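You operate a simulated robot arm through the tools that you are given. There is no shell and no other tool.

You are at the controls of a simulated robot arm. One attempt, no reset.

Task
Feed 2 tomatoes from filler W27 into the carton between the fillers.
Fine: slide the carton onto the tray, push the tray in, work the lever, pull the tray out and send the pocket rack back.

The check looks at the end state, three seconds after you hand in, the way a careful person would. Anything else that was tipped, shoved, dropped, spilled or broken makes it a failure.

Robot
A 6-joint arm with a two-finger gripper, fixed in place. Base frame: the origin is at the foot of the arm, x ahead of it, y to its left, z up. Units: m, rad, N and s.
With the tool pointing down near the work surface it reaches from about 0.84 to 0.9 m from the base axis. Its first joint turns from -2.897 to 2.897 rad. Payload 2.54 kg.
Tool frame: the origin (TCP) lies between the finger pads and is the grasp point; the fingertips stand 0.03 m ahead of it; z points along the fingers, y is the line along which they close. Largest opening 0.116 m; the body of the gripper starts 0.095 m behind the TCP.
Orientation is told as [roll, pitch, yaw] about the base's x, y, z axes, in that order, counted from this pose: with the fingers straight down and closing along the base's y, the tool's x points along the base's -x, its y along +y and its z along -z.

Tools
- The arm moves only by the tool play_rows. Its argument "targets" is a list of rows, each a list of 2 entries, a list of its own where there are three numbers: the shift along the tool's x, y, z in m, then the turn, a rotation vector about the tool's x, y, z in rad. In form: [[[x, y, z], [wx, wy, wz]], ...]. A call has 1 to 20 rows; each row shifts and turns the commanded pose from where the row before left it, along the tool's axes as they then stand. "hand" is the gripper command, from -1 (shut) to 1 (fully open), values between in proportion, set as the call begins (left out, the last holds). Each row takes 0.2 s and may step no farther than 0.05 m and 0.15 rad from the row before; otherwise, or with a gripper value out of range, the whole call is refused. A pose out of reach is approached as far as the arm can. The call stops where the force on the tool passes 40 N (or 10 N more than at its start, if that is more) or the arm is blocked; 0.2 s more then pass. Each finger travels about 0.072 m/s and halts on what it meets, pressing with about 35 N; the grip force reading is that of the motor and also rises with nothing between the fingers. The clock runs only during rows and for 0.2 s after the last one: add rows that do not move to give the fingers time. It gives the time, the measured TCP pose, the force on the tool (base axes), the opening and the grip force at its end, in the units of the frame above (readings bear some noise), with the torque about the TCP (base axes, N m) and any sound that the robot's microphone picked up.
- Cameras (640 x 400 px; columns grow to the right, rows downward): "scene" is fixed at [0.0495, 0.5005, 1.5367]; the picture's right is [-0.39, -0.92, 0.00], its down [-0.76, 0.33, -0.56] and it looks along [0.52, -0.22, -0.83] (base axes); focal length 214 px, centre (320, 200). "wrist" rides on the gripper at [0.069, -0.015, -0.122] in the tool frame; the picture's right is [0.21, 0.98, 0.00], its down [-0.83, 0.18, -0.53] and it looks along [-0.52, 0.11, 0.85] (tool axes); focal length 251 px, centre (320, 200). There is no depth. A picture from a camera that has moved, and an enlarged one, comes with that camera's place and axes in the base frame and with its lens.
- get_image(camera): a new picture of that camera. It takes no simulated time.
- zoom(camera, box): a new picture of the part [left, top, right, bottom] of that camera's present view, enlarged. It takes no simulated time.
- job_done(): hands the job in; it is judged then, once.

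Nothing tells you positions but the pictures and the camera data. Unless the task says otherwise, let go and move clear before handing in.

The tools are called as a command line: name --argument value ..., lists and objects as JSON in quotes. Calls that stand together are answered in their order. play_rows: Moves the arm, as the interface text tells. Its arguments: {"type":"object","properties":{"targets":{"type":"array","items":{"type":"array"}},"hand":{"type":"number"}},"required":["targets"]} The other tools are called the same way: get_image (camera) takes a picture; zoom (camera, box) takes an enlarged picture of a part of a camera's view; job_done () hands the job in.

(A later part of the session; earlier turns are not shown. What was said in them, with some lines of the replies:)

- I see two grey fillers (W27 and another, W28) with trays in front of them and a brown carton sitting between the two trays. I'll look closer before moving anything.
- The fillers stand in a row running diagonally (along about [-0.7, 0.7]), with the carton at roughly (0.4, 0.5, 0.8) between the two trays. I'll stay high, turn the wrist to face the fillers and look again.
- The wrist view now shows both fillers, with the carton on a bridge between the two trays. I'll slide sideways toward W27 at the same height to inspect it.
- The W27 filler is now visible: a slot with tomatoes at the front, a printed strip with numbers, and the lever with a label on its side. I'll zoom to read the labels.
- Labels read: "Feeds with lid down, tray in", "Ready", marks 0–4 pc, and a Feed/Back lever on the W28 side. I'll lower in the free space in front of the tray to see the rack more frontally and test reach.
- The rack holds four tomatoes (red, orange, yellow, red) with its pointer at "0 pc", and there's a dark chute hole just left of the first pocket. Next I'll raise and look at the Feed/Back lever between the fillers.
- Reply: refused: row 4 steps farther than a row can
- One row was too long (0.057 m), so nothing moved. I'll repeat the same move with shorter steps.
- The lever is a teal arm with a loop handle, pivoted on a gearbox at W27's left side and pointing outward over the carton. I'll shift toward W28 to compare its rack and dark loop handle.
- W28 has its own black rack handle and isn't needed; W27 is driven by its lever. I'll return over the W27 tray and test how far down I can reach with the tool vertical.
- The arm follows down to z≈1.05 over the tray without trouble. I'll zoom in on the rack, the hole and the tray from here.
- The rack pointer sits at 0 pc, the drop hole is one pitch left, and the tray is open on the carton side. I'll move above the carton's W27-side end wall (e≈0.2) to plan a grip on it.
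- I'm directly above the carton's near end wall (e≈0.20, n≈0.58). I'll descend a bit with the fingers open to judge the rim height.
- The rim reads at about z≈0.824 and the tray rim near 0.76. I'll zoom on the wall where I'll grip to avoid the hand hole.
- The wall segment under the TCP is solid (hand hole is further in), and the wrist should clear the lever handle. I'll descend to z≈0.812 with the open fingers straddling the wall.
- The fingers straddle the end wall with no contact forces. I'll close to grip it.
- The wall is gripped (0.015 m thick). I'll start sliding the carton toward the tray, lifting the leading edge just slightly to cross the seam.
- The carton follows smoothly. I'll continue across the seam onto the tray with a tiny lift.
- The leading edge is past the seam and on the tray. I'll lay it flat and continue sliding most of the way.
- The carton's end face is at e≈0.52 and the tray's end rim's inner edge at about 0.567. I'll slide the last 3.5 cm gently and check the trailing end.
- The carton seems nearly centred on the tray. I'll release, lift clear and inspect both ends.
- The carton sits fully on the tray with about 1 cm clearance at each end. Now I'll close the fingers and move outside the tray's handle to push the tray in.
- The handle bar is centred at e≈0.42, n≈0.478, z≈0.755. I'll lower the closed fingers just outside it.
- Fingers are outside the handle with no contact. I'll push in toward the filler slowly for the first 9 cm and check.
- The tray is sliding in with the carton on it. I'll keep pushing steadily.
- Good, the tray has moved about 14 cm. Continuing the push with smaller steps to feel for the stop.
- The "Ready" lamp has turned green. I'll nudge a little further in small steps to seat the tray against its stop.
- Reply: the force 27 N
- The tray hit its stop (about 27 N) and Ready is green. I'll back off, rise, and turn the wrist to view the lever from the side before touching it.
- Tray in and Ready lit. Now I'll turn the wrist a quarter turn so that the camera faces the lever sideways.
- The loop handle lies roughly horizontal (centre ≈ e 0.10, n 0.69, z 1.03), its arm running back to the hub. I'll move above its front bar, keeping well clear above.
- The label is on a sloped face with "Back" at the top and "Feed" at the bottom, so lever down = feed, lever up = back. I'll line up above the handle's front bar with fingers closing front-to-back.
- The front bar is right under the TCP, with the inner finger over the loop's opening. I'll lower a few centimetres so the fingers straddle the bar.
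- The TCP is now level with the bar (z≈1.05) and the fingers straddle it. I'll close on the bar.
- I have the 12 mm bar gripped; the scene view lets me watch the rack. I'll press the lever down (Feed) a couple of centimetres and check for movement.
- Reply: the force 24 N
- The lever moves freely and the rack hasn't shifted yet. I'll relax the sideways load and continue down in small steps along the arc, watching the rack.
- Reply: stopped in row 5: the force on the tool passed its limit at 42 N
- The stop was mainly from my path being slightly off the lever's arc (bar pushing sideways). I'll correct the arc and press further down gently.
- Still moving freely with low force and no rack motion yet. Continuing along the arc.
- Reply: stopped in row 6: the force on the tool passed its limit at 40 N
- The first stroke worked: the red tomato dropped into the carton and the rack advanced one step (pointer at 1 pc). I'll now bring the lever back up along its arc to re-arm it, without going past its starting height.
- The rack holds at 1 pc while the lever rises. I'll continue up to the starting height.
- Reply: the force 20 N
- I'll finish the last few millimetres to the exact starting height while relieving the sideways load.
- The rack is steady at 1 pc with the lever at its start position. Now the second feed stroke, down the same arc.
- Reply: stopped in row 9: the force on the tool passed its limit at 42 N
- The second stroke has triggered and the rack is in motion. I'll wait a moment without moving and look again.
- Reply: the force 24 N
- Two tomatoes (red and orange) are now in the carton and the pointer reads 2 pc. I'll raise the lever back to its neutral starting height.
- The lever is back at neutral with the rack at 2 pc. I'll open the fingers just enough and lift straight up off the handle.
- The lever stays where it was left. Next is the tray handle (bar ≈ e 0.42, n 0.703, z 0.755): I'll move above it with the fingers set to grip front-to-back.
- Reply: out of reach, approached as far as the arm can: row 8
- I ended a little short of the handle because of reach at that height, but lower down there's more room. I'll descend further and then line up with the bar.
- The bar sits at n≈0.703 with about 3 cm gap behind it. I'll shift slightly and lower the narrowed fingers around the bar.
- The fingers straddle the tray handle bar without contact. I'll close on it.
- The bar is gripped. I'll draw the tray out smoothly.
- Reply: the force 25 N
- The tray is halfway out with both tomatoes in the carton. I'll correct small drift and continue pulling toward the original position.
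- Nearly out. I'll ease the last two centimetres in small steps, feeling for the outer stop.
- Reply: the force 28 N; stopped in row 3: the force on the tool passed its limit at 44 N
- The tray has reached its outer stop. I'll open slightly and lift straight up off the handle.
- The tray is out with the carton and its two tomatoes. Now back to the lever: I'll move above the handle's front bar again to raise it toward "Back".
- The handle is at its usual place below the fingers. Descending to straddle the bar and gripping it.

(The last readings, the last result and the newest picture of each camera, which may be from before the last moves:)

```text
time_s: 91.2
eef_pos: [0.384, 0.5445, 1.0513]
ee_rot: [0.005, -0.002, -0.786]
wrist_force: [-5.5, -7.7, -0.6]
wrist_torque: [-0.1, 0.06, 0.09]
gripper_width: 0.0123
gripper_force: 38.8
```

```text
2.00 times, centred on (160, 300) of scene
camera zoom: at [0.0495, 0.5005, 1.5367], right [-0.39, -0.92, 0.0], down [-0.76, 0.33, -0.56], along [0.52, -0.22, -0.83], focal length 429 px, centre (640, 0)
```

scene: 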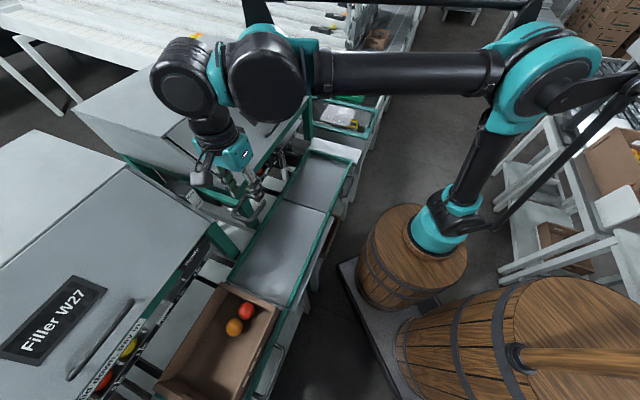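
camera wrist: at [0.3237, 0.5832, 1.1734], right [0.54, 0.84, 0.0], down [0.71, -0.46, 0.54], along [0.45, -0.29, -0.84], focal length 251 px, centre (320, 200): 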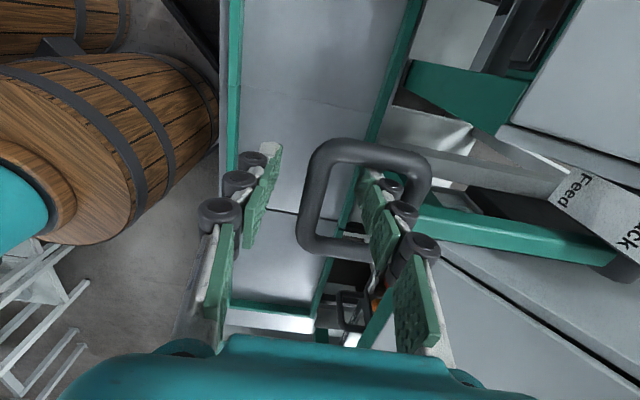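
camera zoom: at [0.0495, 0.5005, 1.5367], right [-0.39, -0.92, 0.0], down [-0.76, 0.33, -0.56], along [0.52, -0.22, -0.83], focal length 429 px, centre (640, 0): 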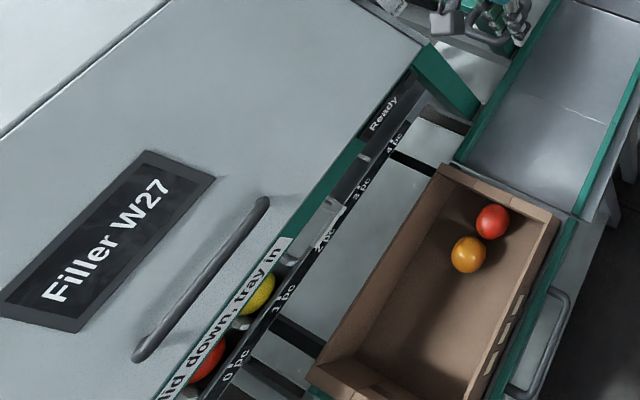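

Lever gripped; rack still at 2 pc. I'll lift it upward toward "Back" along its arc in small steps.

play_rows --targets '[[[0, -0.0004, -0.005], [0, 0, 0]], [[0, 0.0003, -0.005], [0, 0, 0]], [[0, 0.0004, -0.005], [0, 0, 0]], [[0, 0.0005, -0.005], [0, 0, 0]], [[0, 0.0008, -0.005], [0, 0, 0]], [[0, 0.0009, -0.005], [0, 0, 0]], [[0, 0.001, -0.005], [0, 0, 0]], [[0, 0.0011, -0.005], [0, 0, 0]], [[0, 0, 0], [0, 0, 0]]]'

zoom --camera "scene" --box '[0, 200, 320, 400]'

get_image --camera "wrist"

```text
time_s: 93.2
eef_pos: [0.3862, 0.5453, 1.0926]
ee_rot: [0.003, -0.001, -0.787]
wrist_force: [-34.6, -5.4, 2.1]
wrist_torque: [0.02, 0.54, 0.08]
gripper_width: 0.0124
gripper_force: 39.4
```

```text
2.00 times, centred on (160, 300) of scene
camera zoom: at [0.0495, 0.5005, 1.5367], right [-0.39, -0.92, 0.0], down [-0.76, 0.33, -0.56], along [0.52, -0.22, -0.83], focal length 429 px, centre (640, 0)
```

zoom: 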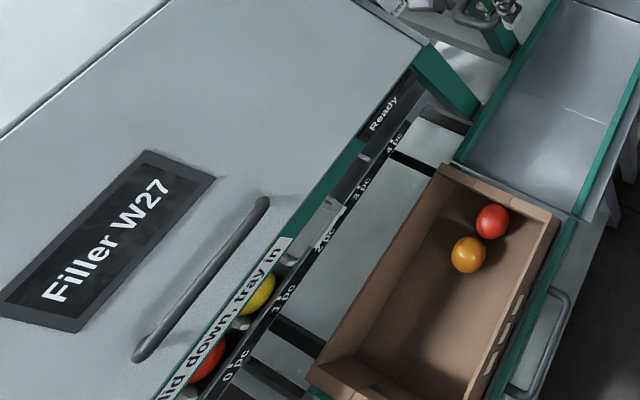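

```text
taken
camera wrist: at [0.3259, 0.5837, 1.2149], right [0.54, 0.84, 0.0], down [0.71, -0.46, 0.54], along [0.45, -0.29, -0.84], focal length 251 px, centre (320, 200)
```

wrist: 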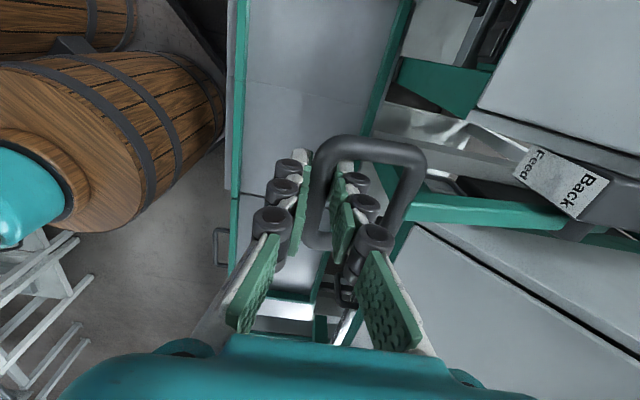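

The lever rises freely; I'll relieve the sideways load and continue up.

play_rows --targets '[[[0.0015, -0.003, 0], [0, 0, 0]], [[0, 0.0008, -0.005], [0, 0, 0]], [[0, 0.001, -0.005], [0, 0, 0]], [[0, 0.0012, -0.005], [0, 0, 0]], [[0, 0.0013, -0.005], [0, 0, 0]], [[0, 0, 0], [0, 0, 0]]]'

zoom --camera "scene" --box '[0, 200, 320, 400]'

```text
time_s: 94.6
eef_pos: [0.3885, 0.5483, 1.1111]
ee_rot: [0.005, -0.004, -0.789]
wrist_force: [8.8, 1.4, -4.0]
wrist_torque: [-0.21, -0.36, 0.13]
gripper_width: 0.0128
gripper_force: 39.2
```

```text
2.00 times, centred on (160, 300) of scene
camera zoom: at [0.0495, 0.5005, 1.5367], right [-0.39, -0.92, 0.0], down [-0.76, 0.33, -0.56], along [0.52, -0.22, -0.83], focal length 429 px, centre (640, 0)
```

zoom: 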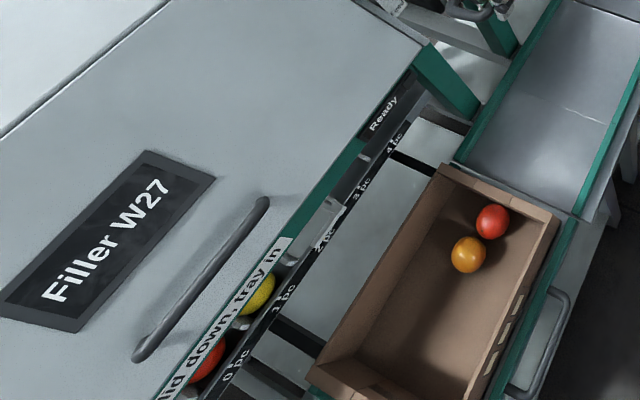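

play_rows --targets '[[[0, 0.0018, -0.005], [0, 0, 0]], [[0, 0.0018, -0.005], [0, 0, 0]], [[0, 0.0019, -0.005], [0, 0, 0]], [[0, 0.002, -0.005], [0, 0, 0]], [[0, 0, 0], [0, 0, 0]]]'

zoom --camera "scene" --box '[0, 200, 320, 400]'

get_image --camera "wrist"

```text
time_s: 95.8
eef_pos: [0.3943, 0.5533, 1.1306]
ee_rot: [0.003, -0.002, -0.786]
wrist_force: [6.2, 1.6, -5.0]
wrist_torque: [-0.05, -0.1, 0.13]
gripper_width: 0.0126
gripper_force: 39.1
```

```text
2.00 times, centred on (160, 300) of scene
camera zoom: at [0.0495, 0.5005, 1.5367], right [-0.39, -0.92, 0.0], down [-0.76, 0.33, -0.56], along [0.52, -0.22, -0.83], focal length 429 px, centre (640, 0)
```

zoom: 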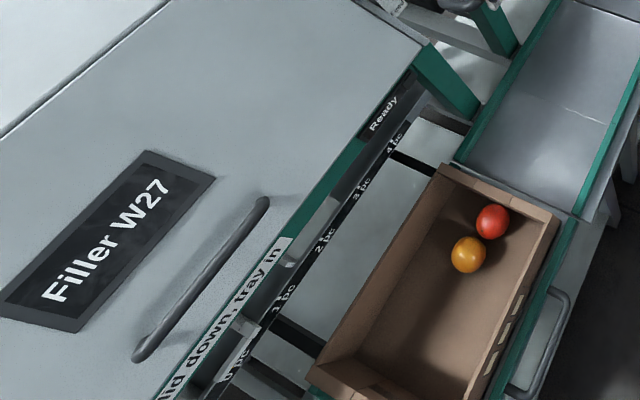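

```text
taken
camera wrist: at [0.3336, 0.5912, 1.2544], right [0.54, 0.84, 0.0], down [0.71, -0.46, 0.54], along [0.45, -0.29, -0.84], focal length 251 px, centre (320, 200)
```

wrist: 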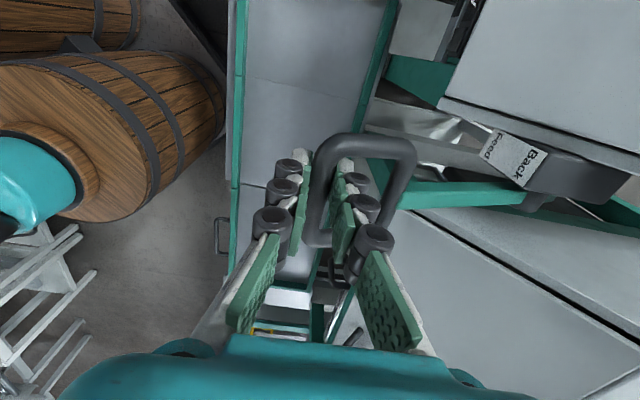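

The rack has returned toward 0 pc. I'll wait a moment and zoom in to confirm.

play_rows --targets '[[[0, 0, 0], [0, 0, 0]], [[0, 0, 0], [0, 0, 0]]]'

zoom --camera "scene" --box '[70, 300, 230, 400]'

```text
time_s: 96.4
eef_pos: [0.3944, 0.5535, 1.1318]
ee_rot: [0.001, 0.0, -0.788]
wrist_force: [6.1, 1.8, -4.1]
wrist_torque: [0.09, -0.01, 0.13]
gripper_width: 0.0126
gripper_force: 39.4
```

```text
4.00 times, centred on (150, 350) of scene
camera zoom: at [0.0495, 0.5005, 1.5367], right [-0.39, -0.92, 0.0], down [-0.76, 0.33, -0.56], along [0.52, -0.22, -0.83], focal length 858 px, centre (1000, -400)
```

zoom: 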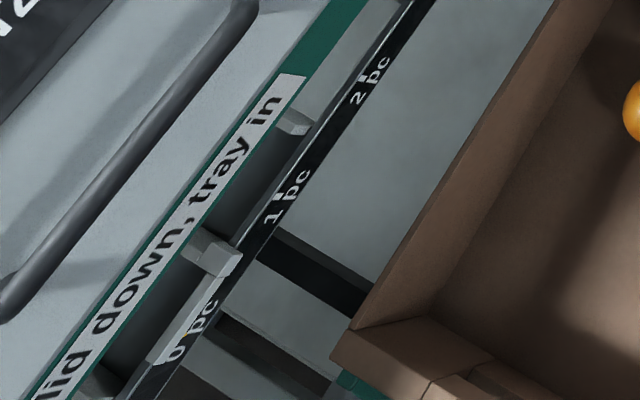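

The pointer is back at 0 pc. Now I'll lower the lever to its neutral starting position before releasing it.

play_rows --targets '[[[0, -0.002, 0.005], [0, 0, 0]], [[0, -0.002, 0.005], [0, 0, 0]], [[0, -0.0019, 0.005], [0, 0, 0]], [[0, -0.0018, 0.005], [0, 0, 0]], [[0, -0.0015, 0.005], [0, 0, 0]], [[0, -0.0013, 0.005], [0, 0, 0]], [[0, -0.0012, 0.005], [0, 0, 0]], [[0, -0.001, 0.005], [0, 0, 0]], [[0, 0, 0], [0, 0, 0]]]'

zoom --camera "scene" --box '[0, 200, 320, 400]'

```text
time_s: 98.4
eef_pos: [0.3858, 0.5442, 1.0911]
ee_rot: [0.004, -0.001, -0.787]
wrist_force: [12.4, 4.0, -3.8]
wrist_torque: [0.07, -0.13, 0.12]
gripper_width: 0.0127
gripper_force: 39.4
```

```text
2.00 times, centred on (160, 300) of scene
camera zoom: at [0.0495, 0.5005, 1.5367], right [-0.39, -0.92, 0.0], down [-0.76, 0.33, -0.56], along [0.52, -0.22, -0.83], focal length 429 px, centre (640, 0)
```

zoom: 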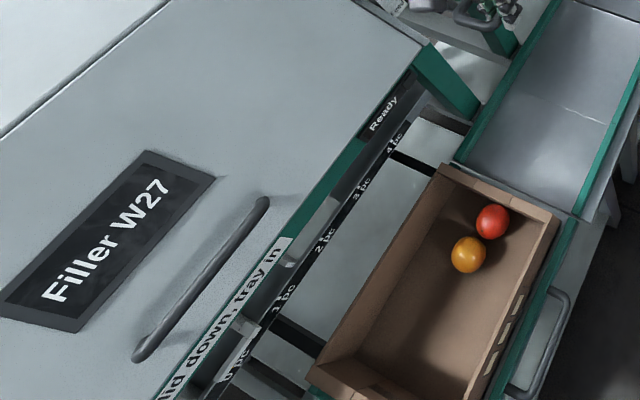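

play_rows --targets '[[[0, -0.0002, 0.005], [0, 0, 0]], [[0, -0.0003, 0.005], [0, 0, 0]], [[0, -0.0002, 0.005], [0, 0, 0]], [[0, -0.0001, 0.005], [0, 0, 0]], [[0, 0, 0.005], [0, 0, 0]], [[0, 0, 0.005], [0, 0, 0]], [[0, 0, 0.005], [0, 0, 0]], [[0, 0, 0.005], [0, 0, 0]], [[0, 0, 0], [0, 0, 0]]]'

get_image --camera "wrist"

```text
time_s: 100.4
eef_pos: [0.3836, 0.5422, 1.0518]
ee_rot: [0.003, -0.002, -0.786]
wrist_force: [-12.8, -5.6, 0.0]
wrist_torque: [-0.17, 0.06, 0.11]
gripper_width: 0.0126
gripper_force: 39.8
```

```text
taken
camera wrist: at [0.3232, 0.5809, 1.1744], right [0.54, 0.84, 0.0], down [0.71, -0.46, 0.53], along [0.45, -0.29, -0.84], focal length 251 px, centre (320, 200)
```

wrist: 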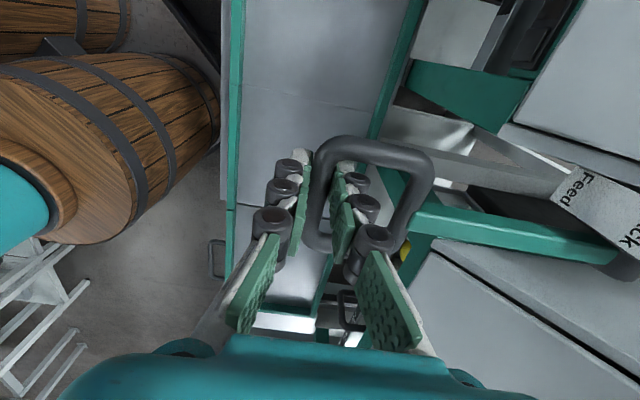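

The lever is back at its neutral position. I'll release it, lift straight up and then check the whole machine.

play_rows --targets '[[[0, 0, 0], [0, 0, 0]], [[0, 0, 0], [0, 0, 0]], [[0, 0, 0], [0, 0, 0]], [[0, 0, 0], [0, 0, 0]], [[0, 0, -0.01], [0, 0, 0]], [[0, 0, -0.02], [0, 0, 0]], [[0, 0, -0.03], [0, 0, 0]], [[0, 0, -0.04], [0, 0, 0]], [[0, -0.01, -0.04], [0, 0, 0]], [[0.01, -0.02, -0.04], [0, 0, 0]], [[0.03, -0.035, 0], [0, 0, 0]], [[0.03, -0.035, 0], [0, 0, 0]], [[0.03, -0.035, 0], [0, 0, 0]], [[0.03, -0.03, 0], [0, 0, 0]], [[0, 0, 0], [0, 0, 0]]]' --hand -0.12

get_image --camera "wrist"

get_image --camera "scene"

```text
time_s: 103.6
eef_pos: [0.1722, 0.5183, 1.2328]
ee_rot: [0.003, -0.002, -0.787]
wrist_force: [-1.1, 0.4, 0.6]
wrist_torque: [-0.01, -0.03, -0.02]
gripper_width: 0.0512
gripper_force: 0.0
```

```text
taken
camera wrist: at [0.1112, 0.5555, 1.3557], right [0.54, 0.84, 0.0], down [0.71, -0.46, 0.54], along [0.45, -0.29, -0.84], focal length 251 px, centre (320, 200)
```

wrist: 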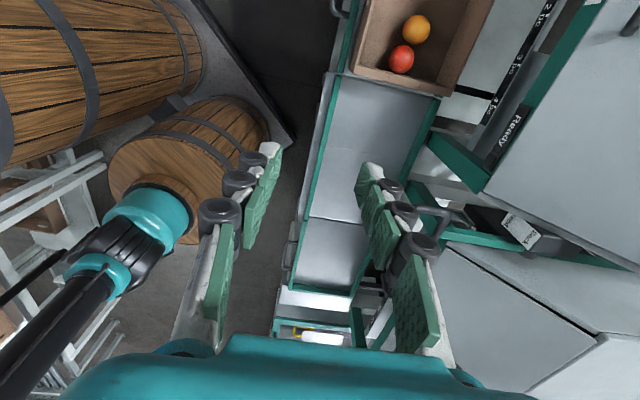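

```text
taken
```

scene: 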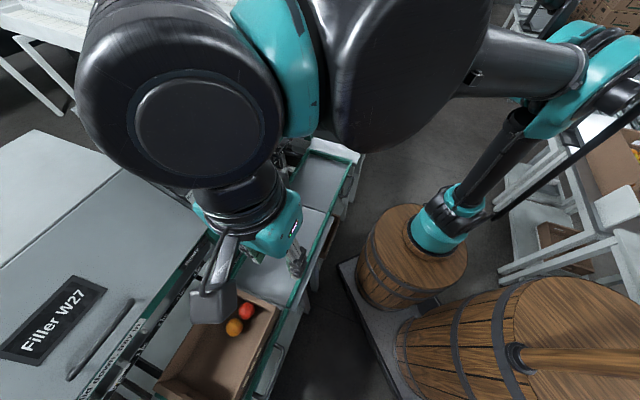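

Everything looks in place. I'll turn the wrist back to face the fillers and inspect the rack, tray and lever from above.

play_rows --targets '[[[0, 0, -0.03], [0, 0, -0.1428]], [[0, 0, -0.03], [0, 0, -0.1428]], [[0, 0, 0], [0, 0, -0.1428]], [[0, 0, 0], [0, 0, -0.1428]], [[0, 0, 0], [0, 0, -0.1428]], [[0, 0, 0], [0, 0, -0.1428]], [[0, 0, 0], [0, 0, -0.1428]], [[0, 0, 0], [0, 0, -0.1428]], [[0, 0, 0], [0, 0, -0.1428]], [[0, 0, 0], [0, 0, -0.1428]], [[0, 0, 0], [0, 0, -0.1428]], [[0, 0.04, 0], [0, 0, 0]], [[0, 0.03, 0], [0, 0, 0]], [[0, 0, 0], [0, 0, 0]]]' --hand 1

get_image --camera "wrist"

zoom --camera "wrist" --box '[160, 40, 480, 320]'

```text
time_s: 106.6
eef_pos: [0.1246, 0.5689, 1.2886]
ee_rot: [-0.001, -0.003, 0.783]
wrist_force: [-0.3, 0.8, 0.3]
wrist_torque: [-0.02, 0.0, -0.03]
gripper_width: 0.1158
gripper_force: 0.0
```

```text
taken
camera wrist: at [0.0857, 0.5095, 1.4124], right [-0.84, 0.54, 0.0], down [0.46, 0.71, 0.54], along [0.29, 0.45, -0.84], focal length 251 px, centre (320, 200)
```

wrist: 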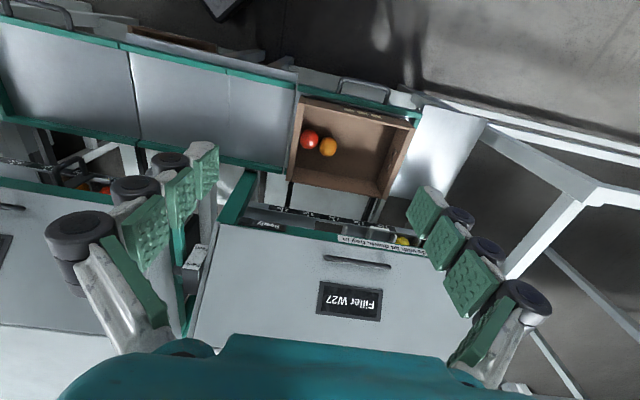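

```text
1.43 times, centred on (320, 180) of wrist
camera zoom: at [0.0857, 0.5095, 1.4124], right [-0.84, 0.54, 0.0], down [0.46, 0.71, 0.54], along [0.29, 0.45, -0.84], focal length 359 px, centre (320, 229)
```

zoom: 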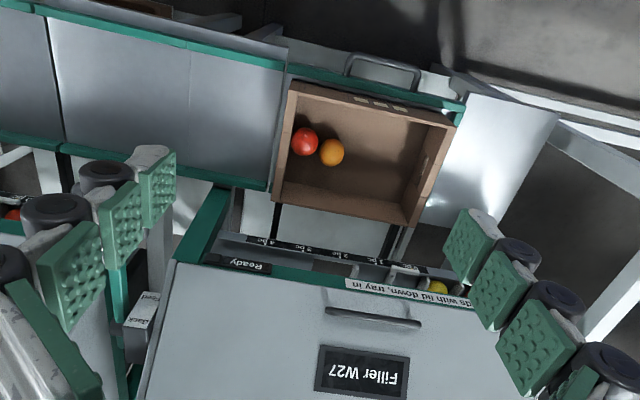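

zoom --camera "wrist" --box '[240, 190, 440, 290]'

zoom --camera "wrist" --box '[260, 70, 440, 210]'

get_image --camera "scene"

```text
3.20 times, centred on (340, 240) of wrist
camera zoom: at [0.0857, 0.5095, 1.4124], right [-0.84, 0.54, 0.0], down [0.46, 0.71, 0.54], along [0.29, 0.45, -0.84], focal length 805 px, centre (256, 72)
```

zoom: 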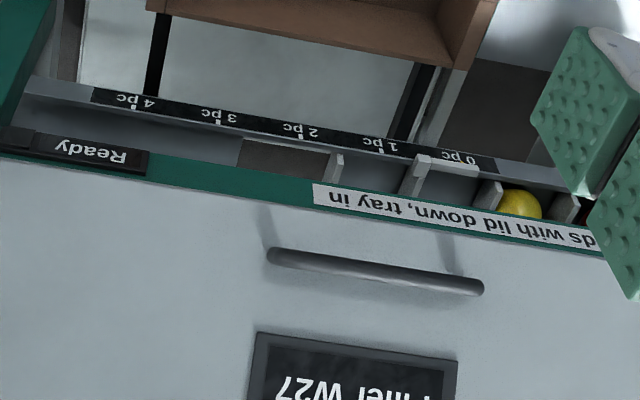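

```text
2.86 times, centred on (350, 140) of wrist
camera zoom: at [0.0857, 0.5095, 1.4124], right [-0.84, 0.54, 0.0], down [0.46, 0.71, 0.54], along [0.29, 0.45, -0.84], focal length 718 px, centre (234, 371)
```

zoom: 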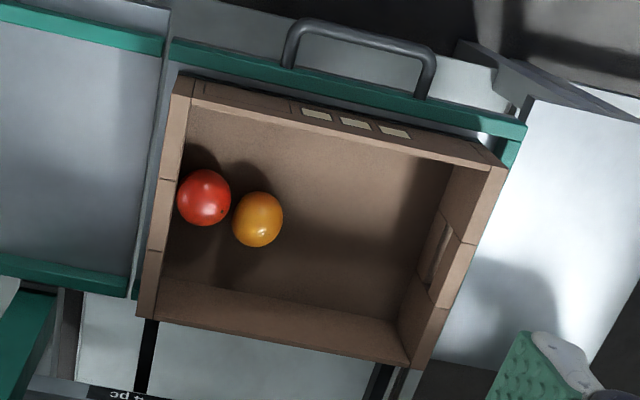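

```text
taken
```

scene: 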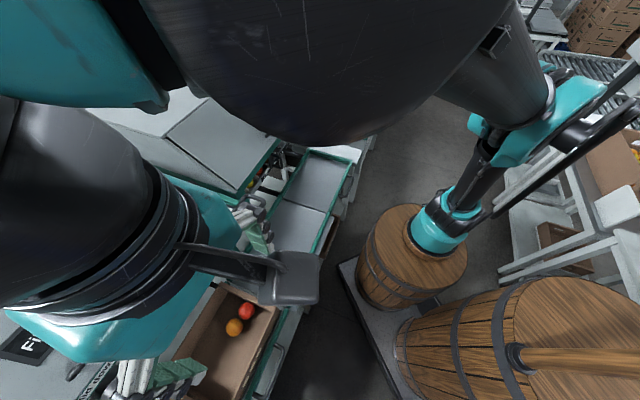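

The rack is at 0 pc with its first two pockets empty, and the carton holds one red and one orange tomato on the pulled-out tray. I'll return the arm to its starting area and take a last look.

play_rows --targets '[[[0.005, -0.041, 0], [0, 0, 0]], [[0.005, -0.041, 0], [0, 0, 0]], [[0.005, -0.041, 0], [0, 0, 0]], [[0.005, -0.041, 0], [0, 0, 0]], [[0.005, -0.041, 0], [0, 0, 0]], [[0.005, -0.041, 0], [0, 0, 0]], [[0.005, -0.041, 0], [0, 0, 0]], [[0.004, -0.039, 0], [0, 0, 0]], [[0, 0, 0], [0, 0, 0]]]'

get_image --camera "wrist"

get_image --camera "scene"

```text
time_s: 108.6
eef_pos: [0.3282, 0.3081, 1.2905]
ee_rot: [-0.003, -0.005, 0.784]
wrist_force: [-0.1, -0.1, 0.6]
wrist_torque: [-0.01, 0.01, -0.04]
gripper_width: 0.1161
gripper_force: 0.0
```

```text
taken
camera wrist: at [0.2894, 0.2479, 1.4125], right [-0.84, 0.54, 0.0], down [0.46, 0.71, 0.54], along [0.29, 0.45, -0.84], focal length 251 px, centre (320, 200)
```

wrist: 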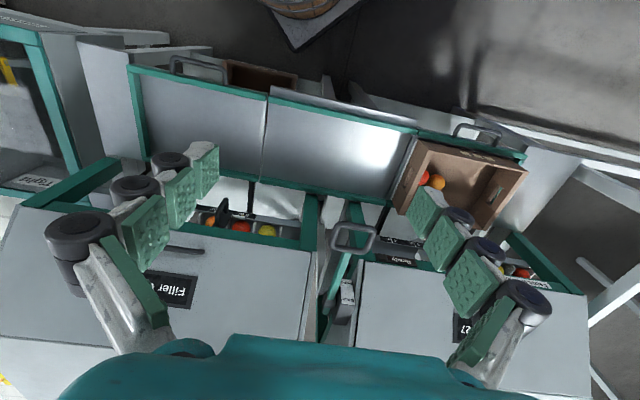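

```text
taken
```

scene: 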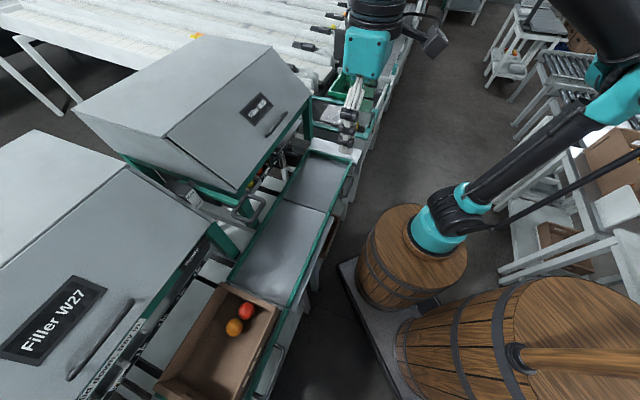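

The lever, tray and W28 look exactly as they did at the start. The carton with two tomatoes sits on the pulled-out tray, and the arm is clear, so I'm handing in.

job_done

```text
The job is handed in.
```

I fed two tomatoes, one red and one orange, from filler W27 into the carton and handed the job in. I don't have the result of the check yet.

- **Carton and tray:** The carton is on W27's tray, and the tray is pulled out to its outer stop. Both tomatoes are inside the carton.
- **Lever and rack:** I worked the lever down twice, one tomato per stroke. I then lifted it to "Back", and the pocket rack returned to 0 pc. The lever is back in its starting position.
- **Everything else:** W28 and the other objects look unchanged from the start. The gripper is open and empty, and the arm is back at its starting position above the work.
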